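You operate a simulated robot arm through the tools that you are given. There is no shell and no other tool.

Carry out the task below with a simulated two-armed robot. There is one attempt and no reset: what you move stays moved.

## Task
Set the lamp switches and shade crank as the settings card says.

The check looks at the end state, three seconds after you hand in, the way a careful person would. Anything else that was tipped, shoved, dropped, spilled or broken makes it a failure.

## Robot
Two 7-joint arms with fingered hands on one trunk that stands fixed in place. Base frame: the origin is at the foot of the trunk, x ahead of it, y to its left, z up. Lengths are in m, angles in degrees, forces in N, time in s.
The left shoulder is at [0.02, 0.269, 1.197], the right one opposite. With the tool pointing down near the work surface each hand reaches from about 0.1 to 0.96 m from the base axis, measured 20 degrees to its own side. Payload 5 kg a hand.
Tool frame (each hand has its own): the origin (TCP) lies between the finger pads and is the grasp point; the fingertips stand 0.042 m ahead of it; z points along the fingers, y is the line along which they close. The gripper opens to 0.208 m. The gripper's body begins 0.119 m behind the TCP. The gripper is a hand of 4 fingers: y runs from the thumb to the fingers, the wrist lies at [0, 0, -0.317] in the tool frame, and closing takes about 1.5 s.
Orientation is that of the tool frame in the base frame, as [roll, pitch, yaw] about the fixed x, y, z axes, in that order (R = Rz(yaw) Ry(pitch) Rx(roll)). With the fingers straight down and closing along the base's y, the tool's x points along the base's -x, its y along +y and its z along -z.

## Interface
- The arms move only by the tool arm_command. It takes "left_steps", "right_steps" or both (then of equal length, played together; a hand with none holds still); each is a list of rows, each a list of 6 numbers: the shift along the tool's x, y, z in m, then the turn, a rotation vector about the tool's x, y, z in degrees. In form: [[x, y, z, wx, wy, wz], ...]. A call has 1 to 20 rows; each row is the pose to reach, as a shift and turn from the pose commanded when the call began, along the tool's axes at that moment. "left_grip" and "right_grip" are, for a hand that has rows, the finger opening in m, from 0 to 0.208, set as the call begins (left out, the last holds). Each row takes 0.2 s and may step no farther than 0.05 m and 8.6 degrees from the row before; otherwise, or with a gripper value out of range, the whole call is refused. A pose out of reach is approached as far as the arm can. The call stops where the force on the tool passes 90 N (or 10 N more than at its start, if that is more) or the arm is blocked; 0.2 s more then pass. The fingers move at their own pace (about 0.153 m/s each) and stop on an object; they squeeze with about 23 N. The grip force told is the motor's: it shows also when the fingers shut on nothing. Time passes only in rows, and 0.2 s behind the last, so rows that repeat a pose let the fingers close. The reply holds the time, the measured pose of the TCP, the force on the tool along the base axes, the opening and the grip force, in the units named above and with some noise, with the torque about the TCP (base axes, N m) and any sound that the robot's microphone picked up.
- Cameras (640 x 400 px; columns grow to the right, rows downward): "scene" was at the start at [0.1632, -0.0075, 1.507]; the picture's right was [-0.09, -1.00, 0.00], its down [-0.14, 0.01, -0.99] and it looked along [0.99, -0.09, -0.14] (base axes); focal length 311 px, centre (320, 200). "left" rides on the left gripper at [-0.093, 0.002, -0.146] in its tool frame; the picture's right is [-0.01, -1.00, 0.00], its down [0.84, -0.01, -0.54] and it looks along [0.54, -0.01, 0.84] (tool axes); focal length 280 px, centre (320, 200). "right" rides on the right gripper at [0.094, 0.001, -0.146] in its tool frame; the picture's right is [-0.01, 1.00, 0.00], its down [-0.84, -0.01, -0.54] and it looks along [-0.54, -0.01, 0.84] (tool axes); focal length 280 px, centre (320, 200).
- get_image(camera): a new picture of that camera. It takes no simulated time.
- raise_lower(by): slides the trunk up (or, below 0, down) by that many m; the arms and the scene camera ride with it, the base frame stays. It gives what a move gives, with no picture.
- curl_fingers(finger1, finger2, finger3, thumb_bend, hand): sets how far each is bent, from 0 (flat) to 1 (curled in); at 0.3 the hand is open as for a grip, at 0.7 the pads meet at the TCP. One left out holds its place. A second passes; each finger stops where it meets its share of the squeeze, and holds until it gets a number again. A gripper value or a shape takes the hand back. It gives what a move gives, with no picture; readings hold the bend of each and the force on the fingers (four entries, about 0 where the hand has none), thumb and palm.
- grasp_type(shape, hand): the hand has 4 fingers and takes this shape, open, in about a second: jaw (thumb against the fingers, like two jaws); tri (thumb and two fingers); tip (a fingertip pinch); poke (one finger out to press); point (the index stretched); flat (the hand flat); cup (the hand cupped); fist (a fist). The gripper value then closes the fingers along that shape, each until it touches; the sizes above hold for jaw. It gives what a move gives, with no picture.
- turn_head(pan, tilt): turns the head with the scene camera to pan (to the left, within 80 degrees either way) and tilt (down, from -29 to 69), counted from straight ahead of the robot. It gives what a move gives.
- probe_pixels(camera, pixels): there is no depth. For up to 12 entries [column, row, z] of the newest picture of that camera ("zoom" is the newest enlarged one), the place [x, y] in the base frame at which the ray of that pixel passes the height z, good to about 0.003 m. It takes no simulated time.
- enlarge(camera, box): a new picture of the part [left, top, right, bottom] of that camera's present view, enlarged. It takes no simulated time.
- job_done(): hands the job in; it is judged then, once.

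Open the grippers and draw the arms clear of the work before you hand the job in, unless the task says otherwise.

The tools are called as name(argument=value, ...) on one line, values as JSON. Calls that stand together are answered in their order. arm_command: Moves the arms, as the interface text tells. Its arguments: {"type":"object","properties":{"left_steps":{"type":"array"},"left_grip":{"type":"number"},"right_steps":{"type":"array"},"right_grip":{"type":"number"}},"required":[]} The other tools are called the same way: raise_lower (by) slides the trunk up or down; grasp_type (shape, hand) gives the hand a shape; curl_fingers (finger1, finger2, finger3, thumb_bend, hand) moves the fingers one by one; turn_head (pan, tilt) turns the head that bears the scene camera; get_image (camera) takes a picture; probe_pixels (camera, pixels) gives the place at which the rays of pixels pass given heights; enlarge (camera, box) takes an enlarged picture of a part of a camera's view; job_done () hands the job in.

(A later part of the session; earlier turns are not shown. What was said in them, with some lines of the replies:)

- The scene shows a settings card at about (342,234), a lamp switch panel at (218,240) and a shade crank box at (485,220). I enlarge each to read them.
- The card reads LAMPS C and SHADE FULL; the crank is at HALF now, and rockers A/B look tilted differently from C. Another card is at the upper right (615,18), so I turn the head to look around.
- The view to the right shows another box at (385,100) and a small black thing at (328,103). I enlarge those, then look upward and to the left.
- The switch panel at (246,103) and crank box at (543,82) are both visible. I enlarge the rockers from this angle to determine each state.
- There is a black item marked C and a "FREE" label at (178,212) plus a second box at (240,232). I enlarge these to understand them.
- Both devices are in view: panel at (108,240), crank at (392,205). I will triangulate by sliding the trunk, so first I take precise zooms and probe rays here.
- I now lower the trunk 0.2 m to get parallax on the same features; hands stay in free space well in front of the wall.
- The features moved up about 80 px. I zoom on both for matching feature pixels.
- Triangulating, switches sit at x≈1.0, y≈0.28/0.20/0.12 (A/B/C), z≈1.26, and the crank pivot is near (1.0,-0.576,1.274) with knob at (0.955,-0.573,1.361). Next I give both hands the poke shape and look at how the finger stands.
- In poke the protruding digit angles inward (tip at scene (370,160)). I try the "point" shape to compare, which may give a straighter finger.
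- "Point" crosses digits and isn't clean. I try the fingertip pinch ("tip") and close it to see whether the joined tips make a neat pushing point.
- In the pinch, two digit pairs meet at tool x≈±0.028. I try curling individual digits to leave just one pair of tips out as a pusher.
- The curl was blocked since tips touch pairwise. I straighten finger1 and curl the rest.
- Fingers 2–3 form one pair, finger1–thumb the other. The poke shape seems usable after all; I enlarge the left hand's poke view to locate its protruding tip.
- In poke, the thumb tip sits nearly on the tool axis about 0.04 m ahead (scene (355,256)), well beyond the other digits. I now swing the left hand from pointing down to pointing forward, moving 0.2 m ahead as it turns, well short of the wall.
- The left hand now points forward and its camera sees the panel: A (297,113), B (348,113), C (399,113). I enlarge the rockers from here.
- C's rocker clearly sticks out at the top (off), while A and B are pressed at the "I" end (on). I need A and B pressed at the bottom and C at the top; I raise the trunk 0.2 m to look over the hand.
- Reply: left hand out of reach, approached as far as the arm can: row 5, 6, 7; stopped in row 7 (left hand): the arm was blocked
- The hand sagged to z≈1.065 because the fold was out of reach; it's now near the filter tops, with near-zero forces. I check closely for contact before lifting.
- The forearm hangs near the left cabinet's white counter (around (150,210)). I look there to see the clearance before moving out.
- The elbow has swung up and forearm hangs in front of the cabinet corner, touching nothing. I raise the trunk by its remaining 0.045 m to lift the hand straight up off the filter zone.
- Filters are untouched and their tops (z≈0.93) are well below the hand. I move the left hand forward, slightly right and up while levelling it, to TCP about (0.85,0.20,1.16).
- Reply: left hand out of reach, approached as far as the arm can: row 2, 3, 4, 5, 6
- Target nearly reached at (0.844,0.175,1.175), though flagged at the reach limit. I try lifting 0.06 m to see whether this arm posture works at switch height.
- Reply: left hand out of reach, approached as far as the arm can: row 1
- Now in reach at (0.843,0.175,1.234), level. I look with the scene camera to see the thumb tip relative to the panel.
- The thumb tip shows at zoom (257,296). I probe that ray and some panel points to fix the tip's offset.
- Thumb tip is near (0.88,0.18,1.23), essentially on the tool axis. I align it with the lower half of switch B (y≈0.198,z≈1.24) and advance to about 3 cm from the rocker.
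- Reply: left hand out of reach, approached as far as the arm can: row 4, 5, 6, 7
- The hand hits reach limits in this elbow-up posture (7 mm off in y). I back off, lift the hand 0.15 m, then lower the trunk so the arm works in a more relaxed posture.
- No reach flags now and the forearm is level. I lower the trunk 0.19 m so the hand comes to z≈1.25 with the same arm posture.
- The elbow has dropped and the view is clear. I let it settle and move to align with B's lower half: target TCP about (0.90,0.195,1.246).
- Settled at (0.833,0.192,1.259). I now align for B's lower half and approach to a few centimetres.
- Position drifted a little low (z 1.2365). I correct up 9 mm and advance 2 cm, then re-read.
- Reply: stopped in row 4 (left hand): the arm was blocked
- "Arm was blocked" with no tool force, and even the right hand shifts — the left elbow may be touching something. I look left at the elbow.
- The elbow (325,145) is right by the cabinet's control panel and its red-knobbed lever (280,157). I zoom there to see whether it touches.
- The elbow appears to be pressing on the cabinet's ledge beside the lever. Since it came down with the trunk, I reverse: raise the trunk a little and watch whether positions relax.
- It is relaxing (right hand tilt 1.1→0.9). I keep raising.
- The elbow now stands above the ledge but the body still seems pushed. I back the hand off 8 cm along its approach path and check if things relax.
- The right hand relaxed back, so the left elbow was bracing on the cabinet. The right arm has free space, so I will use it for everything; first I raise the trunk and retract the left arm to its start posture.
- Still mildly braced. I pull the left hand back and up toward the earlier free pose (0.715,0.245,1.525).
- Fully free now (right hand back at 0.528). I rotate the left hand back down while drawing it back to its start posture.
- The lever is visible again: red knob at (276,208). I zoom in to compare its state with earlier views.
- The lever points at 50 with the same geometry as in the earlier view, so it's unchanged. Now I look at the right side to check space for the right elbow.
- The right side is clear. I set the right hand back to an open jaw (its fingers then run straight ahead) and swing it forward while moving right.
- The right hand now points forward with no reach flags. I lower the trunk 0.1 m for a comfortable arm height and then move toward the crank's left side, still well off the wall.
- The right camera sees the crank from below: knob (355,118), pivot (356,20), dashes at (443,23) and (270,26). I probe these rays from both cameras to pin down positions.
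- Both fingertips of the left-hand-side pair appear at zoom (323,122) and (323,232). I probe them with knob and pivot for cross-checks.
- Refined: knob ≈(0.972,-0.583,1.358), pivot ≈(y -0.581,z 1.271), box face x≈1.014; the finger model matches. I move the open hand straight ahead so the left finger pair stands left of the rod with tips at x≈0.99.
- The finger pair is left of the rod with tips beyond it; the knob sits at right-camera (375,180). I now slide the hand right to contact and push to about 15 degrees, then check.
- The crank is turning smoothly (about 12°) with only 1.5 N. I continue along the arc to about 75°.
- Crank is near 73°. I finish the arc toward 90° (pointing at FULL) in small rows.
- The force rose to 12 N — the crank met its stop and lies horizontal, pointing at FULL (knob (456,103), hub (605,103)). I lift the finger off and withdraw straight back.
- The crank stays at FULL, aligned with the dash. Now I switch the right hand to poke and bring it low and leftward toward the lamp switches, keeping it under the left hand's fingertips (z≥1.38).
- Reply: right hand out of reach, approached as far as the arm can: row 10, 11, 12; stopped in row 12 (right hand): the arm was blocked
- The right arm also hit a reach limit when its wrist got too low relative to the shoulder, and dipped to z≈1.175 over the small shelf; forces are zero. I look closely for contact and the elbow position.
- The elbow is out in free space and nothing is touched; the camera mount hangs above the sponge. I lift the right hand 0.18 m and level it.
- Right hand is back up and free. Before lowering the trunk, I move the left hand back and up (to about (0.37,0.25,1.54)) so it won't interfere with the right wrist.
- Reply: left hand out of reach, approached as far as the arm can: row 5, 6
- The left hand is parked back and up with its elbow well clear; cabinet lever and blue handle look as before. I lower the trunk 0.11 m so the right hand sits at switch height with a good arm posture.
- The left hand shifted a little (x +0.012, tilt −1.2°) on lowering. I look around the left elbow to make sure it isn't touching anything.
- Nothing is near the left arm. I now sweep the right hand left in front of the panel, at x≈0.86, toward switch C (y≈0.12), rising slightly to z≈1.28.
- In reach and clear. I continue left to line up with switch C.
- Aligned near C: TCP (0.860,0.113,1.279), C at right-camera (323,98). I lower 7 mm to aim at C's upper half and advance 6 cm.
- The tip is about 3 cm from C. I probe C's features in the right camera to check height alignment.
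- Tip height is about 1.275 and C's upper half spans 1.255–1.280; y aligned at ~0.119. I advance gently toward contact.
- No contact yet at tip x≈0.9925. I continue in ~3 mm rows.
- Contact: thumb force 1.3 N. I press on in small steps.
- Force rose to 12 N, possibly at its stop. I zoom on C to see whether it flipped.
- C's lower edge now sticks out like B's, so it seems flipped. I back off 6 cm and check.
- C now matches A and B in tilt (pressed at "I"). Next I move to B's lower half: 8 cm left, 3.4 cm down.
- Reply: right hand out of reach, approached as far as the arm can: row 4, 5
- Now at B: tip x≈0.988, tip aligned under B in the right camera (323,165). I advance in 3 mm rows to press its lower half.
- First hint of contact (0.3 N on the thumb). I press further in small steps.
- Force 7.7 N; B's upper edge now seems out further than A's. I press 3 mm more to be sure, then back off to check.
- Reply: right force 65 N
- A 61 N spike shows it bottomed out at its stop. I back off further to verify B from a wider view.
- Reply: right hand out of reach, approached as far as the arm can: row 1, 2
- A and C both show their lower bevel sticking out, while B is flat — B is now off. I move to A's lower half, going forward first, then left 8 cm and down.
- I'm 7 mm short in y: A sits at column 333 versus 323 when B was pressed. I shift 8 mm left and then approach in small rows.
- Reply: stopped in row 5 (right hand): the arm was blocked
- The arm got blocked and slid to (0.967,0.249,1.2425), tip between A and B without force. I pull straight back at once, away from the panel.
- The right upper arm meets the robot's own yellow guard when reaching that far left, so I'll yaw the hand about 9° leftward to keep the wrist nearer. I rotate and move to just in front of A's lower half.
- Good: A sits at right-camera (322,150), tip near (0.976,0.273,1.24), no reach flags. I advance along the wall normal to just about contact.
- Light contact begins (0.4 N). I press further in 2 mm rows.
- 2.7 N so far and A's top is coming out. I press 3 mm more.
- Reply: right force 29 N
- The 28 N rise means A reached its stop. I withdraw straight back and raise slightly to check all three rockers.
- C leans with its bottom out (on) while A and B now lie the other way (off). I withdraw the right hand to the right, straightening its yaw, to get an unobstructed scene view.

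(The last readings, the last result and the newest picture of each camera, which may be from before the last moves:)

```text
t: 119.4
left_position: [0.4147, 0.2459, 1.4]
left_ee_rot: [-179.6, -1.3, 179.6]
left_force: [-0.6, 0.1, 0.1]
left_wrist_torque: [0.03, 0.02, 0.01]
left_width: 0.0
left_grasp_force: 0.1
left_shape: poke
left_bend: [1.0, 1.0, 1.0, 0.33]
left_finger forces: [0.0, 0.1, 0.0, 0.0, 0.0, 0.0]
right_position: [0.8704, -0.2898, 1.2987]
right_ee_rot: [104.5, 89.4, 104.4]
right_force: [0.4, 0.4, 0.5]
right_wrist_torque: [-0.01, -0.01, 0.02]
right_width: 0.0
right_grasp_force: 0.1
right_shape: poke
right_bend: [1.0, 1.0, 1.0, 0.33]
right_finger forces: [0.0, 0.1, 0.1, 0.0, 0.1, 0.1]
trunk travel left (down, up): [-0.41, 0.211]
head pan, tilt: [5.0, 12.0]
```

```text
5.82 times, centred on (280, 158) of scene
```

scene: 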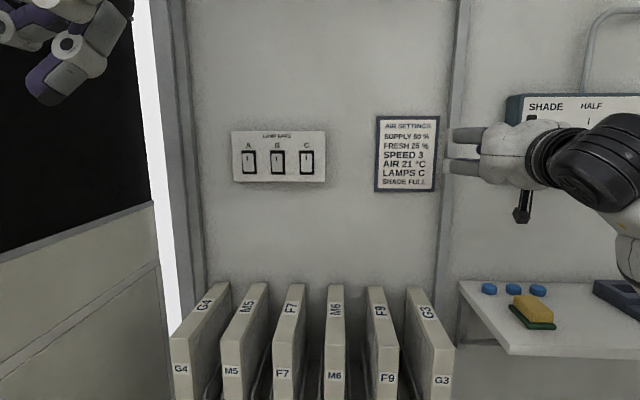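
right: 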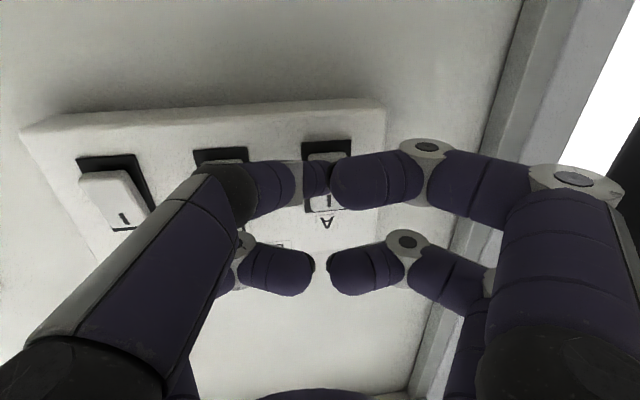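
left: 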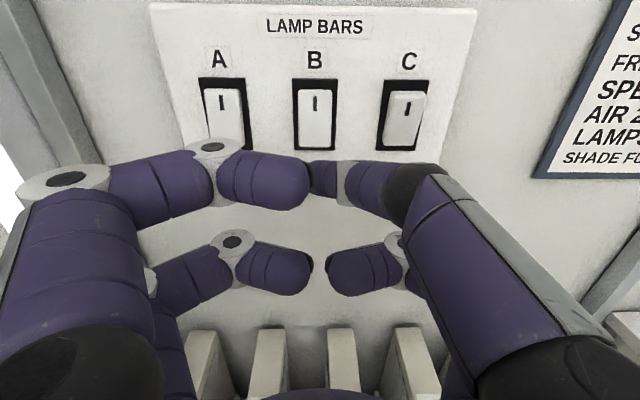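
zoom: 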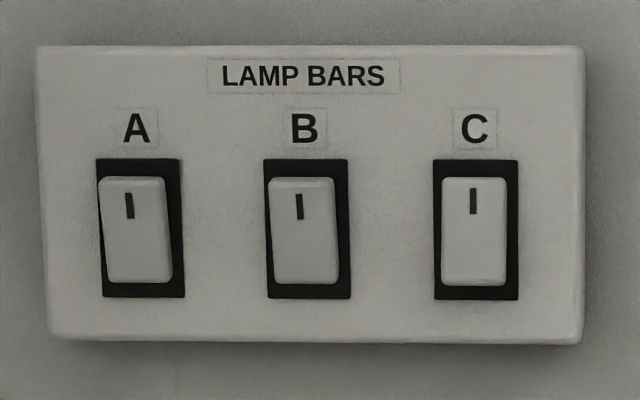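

All three rockers now read correctly: A and B tops out (off), C pressed at "I" (on). I retreat the right hand back and right, then raise the trunk.

arm_command(right_steps=[[-0.004, -0.026, -0.029, 0, 0, 0], [-0.008, -0.052, -0.058, 0, 0, 0], [-0.012, -0.078, -0.087, 0, 0, 0], [-0.016, -0.104, -0.116, 0, 0, 0], [-0.02, -0.13, -0.145, 0, 0, 0], [-0.02, -0.13, -0.145, 0, 0, 0]])

raise_lower(by=0.165)

get_image(camera="scene")

```text
t: 120.8
left_position: [0.4142, 0.2462, 1.3987]
left_ee_rot: [-179.6, -1.3, 179.8]
left_force: [0.5, 0.7, 0.9]
left_wrist_torque: [-0.05, -0.02, 0.0]
left_width: 0.0
left_grasp_force: 0.0
left_shape: poke
left_bend: [1.0, 1.0, 1.0, 0.33]
left_finger forces: [0.0, 0.0, 0.0, 0.0, 0.1, 0.0]
right_position: [0.7245, -0.4196, 1.3187]
right_ee_rot: [106.8, 89.4, 106.6]
right_force: [0.6, 0.8, 0.3]
right_wrist_torque: [0.03, 0.01, 0.0]
right_width: 0.0
right_grasp_force: 0.2
right_shape: poke
right_bend: [1.0, 1.0, 1.0, 0.33]
right_finger forces: [0.0, 0.0, 0.0, 0.0, 0.0, 0.1]
trunk travel left (down, up): [-0.41, 0.211]
head pan, tilt: [5.0, 12.0]
```

```text
t: 122.7
left_position: [0.4146, 0.2452, 1.5638]
left_ee_rot: [-179.6, -1.4, 179.5]
left_force: [0.8, -0.2, -0.9]
left_wrist_torque: [0.02, 0.06, -0.01]
left_width: 0.0
left_grasp_force: 0.1
left_shape: poke
left_bend: [1.0, 1.0, 1.0, 0.33]
left_finger forces: [0.1, 0.1, 0.0, 0.0, 0.0, 0.0]
right_position: [0.7259, -0.4192, 1.4826]
right_ee_rot: [109.4, 89.6, 109.3]
right_force: [0.2, -0.4, -0.6]
right_wrist_torque: [0.02, 0.0, -0.02]
right_width: 0.0
right_grasp_force: 0.0
right_shape: poke
right_bend: [1.0, 1.0, 1.0, 0.33]
right_finger forces: [0.0, 0.0, 0.0, 0.0, 0.0, 0.0]
trunk travel left (down, up): [-0.575, 0.046]
head pan, tilt: [5.0, 12.0]
```

```text
taken
```

scene: 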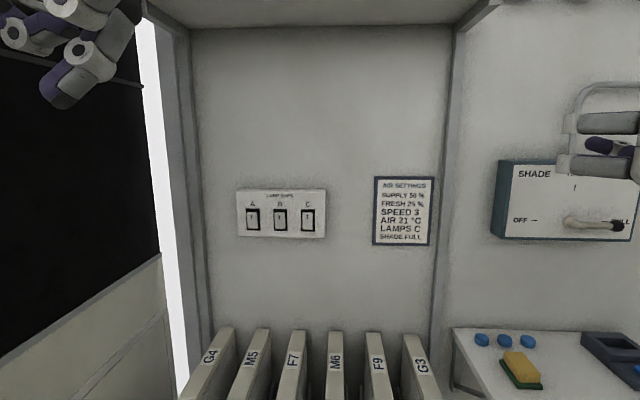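

Everything looks in place. I swing the right hand back down to its start posture, clear of the work.

arm_command(right_steps=[[0, 0.018, -0.018, 0, 8.18, 0], [0, 0.036, -0.036, 0, 16.36, 0], [0, 0.054, -0.054, 0, 24.54, 0], [0, 0.072, -0.072, 0, 32.72, 0], [0, 0.09, -0.09, 0, 40.9, 0], [0, 0.108, -0.108, 0, 49.08, 0], [0, 0.126, -0.126, 0, 57.26, 0], [0, 0.144, -0.144, 0, 65.44, 0], [0, 0.162, -0.162, 0, 73.62, 0], [0, 0.18, -0.18, 0, 81.8, 0], [0, 0.198, -0.2, 0, 90, 0], [0, 0.198, -0.2, 0, 90, 0]])

grasp_type(shape="jaw", hand="right")

grasp_type(shape="jaw", hand="left")

get_image(camera="scene")

```text
t: 125.2
left_position: [0.4153, 0.2454, 1.5637]
left_ee_rot: [-179.7, -1.3, 179.6]
left_force: [0.9, -1.1, -0.6]
left_wrist_torque: [0.12, 0.03, -0.01]
left_width: 0.0001
left_grasp_force: 0.0
left_shape: poke
left_bend: [1.0, 1.0, 1.0, 0.33]
left_finger forces: [0.0, 0.0, 0.1, 0.1, 0.0, 0.0]
right_position: [0.5249, -0.2227, 1.4843]
right_ee_rot: [179.4, -0.3, 179.8]
right_force: [0.7, -0.6, -0.6]
right_wrist_torque: [0.09, 0.02, 0.01]
right_width: 0.0001
right_grasp_force: 0.1
right_shape: poke
right_bend: [1.0, 1.0, 1.0, 0.33]
right_finger forces: [0.0, 0.0, 0.1, 0.0, 0.0, 0.1]
trunk travel left (down, up): [-0.575, 0.046]
head pan, tilt: [5.0, 12.0]
```

```text
t: 126.2
left_position: [0.4147, 0.2463, 1.5648]
left_ee_rot: [-179.7, -1.2, 179.5]
left_force: [0.2, -0.4, -0.7]
left_wrist_torque: [0.04, 0.0, -0.05]
left_width: 0.0
left_grasp_force: 0.0
left_shape: poke
left_bend: [1.0, 1.0, 1.0, 0.33]
left_finger forces: [0.0, 0.0, 0.0, 0.0, 0.1, 0.0]
right_position: [0.5254, -0.2202, 1.4841]
right_ee_rot: [179.4, -0.1, 179.7]
right_force: [0.6, 0.0, -0.3]
right_wrist_torque: [0.06, 0.0, 0.01]
right_width: 0.208
right_grasp_force: 0.0
right_shape: jaw
right_bend: [0.3, 0.3, 0.3, 0.3]
right_finger forces: [0.0, 0.0, 0.0, 0.0, 0.0, 0.0]
trunk travel left (down, up): [-0.575, 0.046]
head pan, tilt: [5.0, 12.0]
```

```text
t: 127.0
left_position: [0.415, 0.2454, 1.5638]
left_ee_rot: [-179.5, -1.2, 179.6]
left_force: [-0.4, 0.0, -0.3]
left_wrist_torque: [0.05, 0.01, 0.03]
left_width: 0.2079
left_grasp_force: 0.1
left_shape: jaw
left_bend: [0.3, 0.3, 0.3, 0.3]
left_finger forces: [0.0, 0.1, 0.0, 0.0, 0.1, 0.0]
right_position: [0.5253, -0.2211, 1.4849]
right_ee_rot: [179.5, -0.1, 179.8]
right_force: [-0.7, -0.5, -0.5]
right_wrist_torque: [0.0, 0.0, 0.03]
right_width: 0.2079
right_grasp_force: 0.0
right_shape: jaw
right_bend: [0.3, 0.3, 0.3, 0.3]
right_finger forces: [0.1, 0.0, 0.0, 0.0, 0.0, 0.0]
trunk travel left (down, up): [-0.575, 0.046]
head pan, tilt: [5.0, 12.0]
```

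```text
taken
```

scene: 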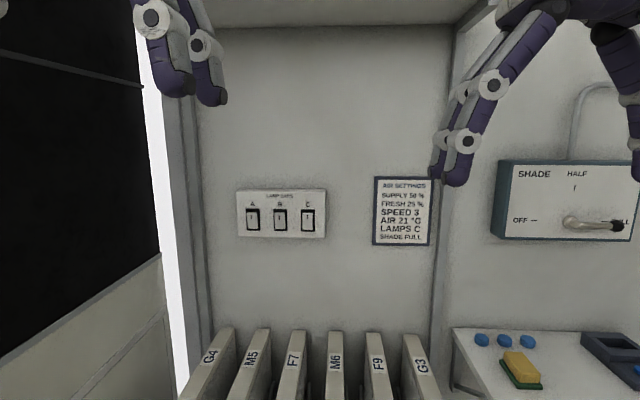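

Arms are clear and grippers open. I do a final check of the switches, the crank, the shelf and the cabinet lever.

enlarge(camera="scene", box=[230, 182, 334, 247])

turn_head(pan=-30, tilt=14)

get_image(camera="scene")

enlarge(camera="scene", box=[265, 130, 393, 210])

turn_head(pan=55, tilt=25)

get_image(camera="scene")

```text
6.15 times, centred on (282, 214) of scene
```

zoom: 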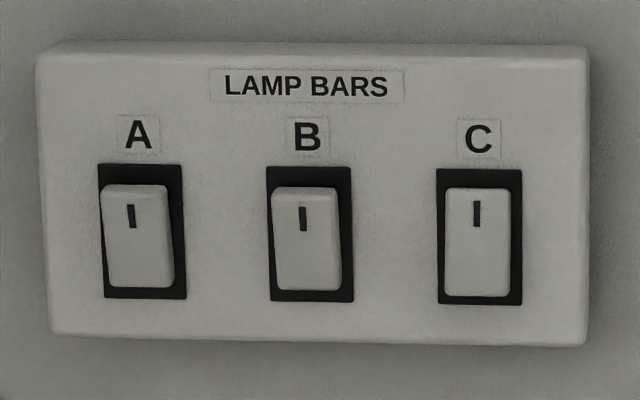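

```text
t: 128.1
left_position: [0.4146, 0.2467, 1.5625]
left_ee_rot: [-179.6, -1.2, 179.6]
left_force: [-0.7, 0.5, -0.3]
left_wrist_torque: [0.02, -0.02, 0.03]
left_width: 0.2078
left_grasp_force: 0.0
left_shape: jaw
left_bend: [0.3, 0.3, 0.3, 0.3]
left_finger forces: [0.0, 0.0, 0.0, 0.0, 0.1, 0.0]
right_position: [0.5254, -0.2208, 1.485]
right_ee_rot: [179.5, -0.1, 179.8]
right_force: [0.0, -0.6, 0.0]
right_wrist_torque: [-0.02, 0.0, -0.01]
right_width: 0.208
right_grasp_force: 0.1
right_shape: jaw
right_bend: [0.3, 0.3, 0.3, 0.3]
right_finger forces: [0.1, 0.1, 0.0, 0.0, 0.0, 0.1]
trunk travel left (down, up): [-0.575, 0.046]
head pan, tilt: [-30.0, 14.0]
```

```text
taken
```

scene: 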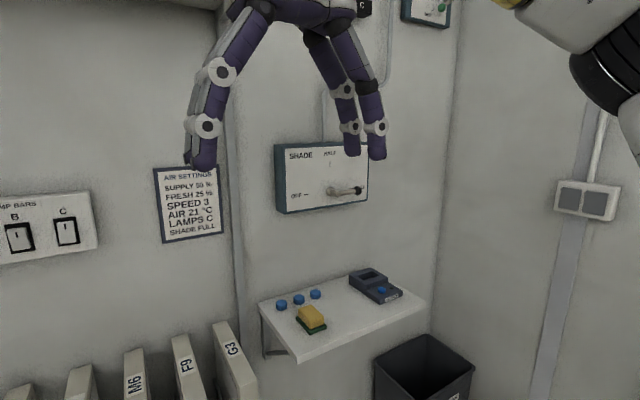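

```text
5.00 times, centred on (329, 170) of scene
```

zoom: 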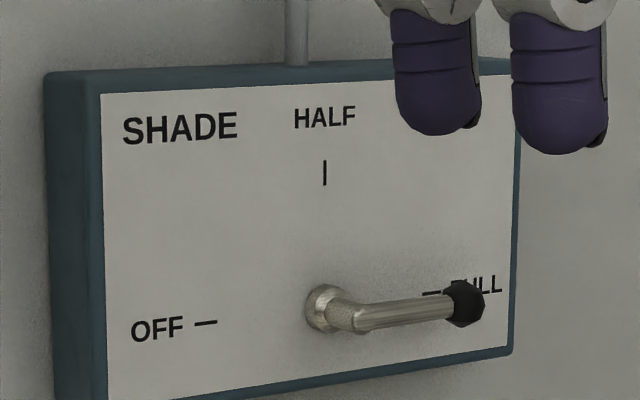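

```text
t: 129.7
left_position: [0.4153, 0.2463, 1.5644]
left_ee_rot: [-179.6, -1.3, 179.6]
left_force: [-0.4, -0.3, -0.9]
left_wrist_torque: [0.0, -0.02, 0.01]
left_width: 0.2079
left_grasp_force: 0.0
left_shape: jaw
left_bend: [0.3, 0.3, 0.3, 0.3]
left_finger forces: [0.0, 0.1, 0.0, 0.1, 0.0, 0.1]
right_position: [0.5254, -0.2214, 1.4855]
right_ee_rot: [179.5, -0.2, 179.8]
right_force: [0.9, 0.2, 0.3]
right_wrist_torque: [0.04, -0.02, -0.01]
right_width: 0.208
right_grasp_force: 0.0
right_shape: jaw
right_bend: [0.3, 0.3, 0.3, 0.3]
right_finger forces: [0.1, 0.0, 0.0, 0.1, 0.0, 0.0]
trunk travel left (down, up): [-0.575, 0.046]
head pan, tilt: [55.0, 25.0]
```

```text
taken
```

scene: 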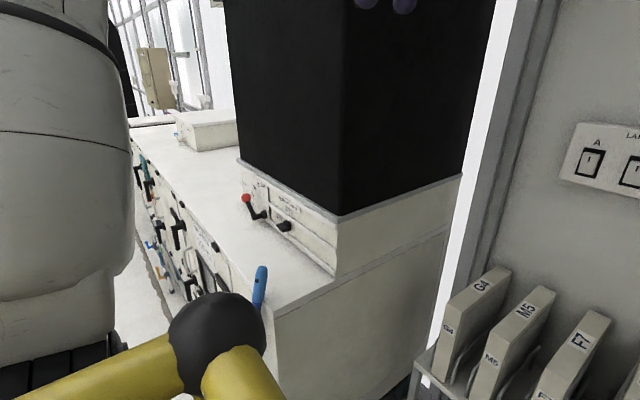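

A and B are tipped to off, and C is pressed at "I". The crank lies level at FULL. The lever, filters and shelf items look unchanged. Both arms are clear with grippers open, so I hand in.

job_done()

```text
The job is handed in.
```

The settings card read LAMPS C and SHADE FULL. The panel is now set that way, and the job has been handed in.

- **Lamps:** C is pressed in at its "I" end, so it's on. A and B are tipped the other way, so they're off. I judged this from the rockers in the final pictures. The lamp bars themselves weren't visible, so I couldn't confirm the lights directly.
- **Shade crank:** I turned it from HALF to FULL until it met its stop. It lies level with the FULL mark.

**Left elbow contact:** early on I tried the switches with the left arm, and its elbow braced against the cabinet on the left, near the supply-air lever. I backed it off and used the right arm for the crank and all three switches. In the final pictures the lever still points at 50, and the cabinet, filters and shelf items look unmoved.

**Switch force:** pressing B to its stop peaked at about 61 N and A at about 28 N. Both rockers flipped and look undamaged.

Both arms are clear of the work with grippers open.
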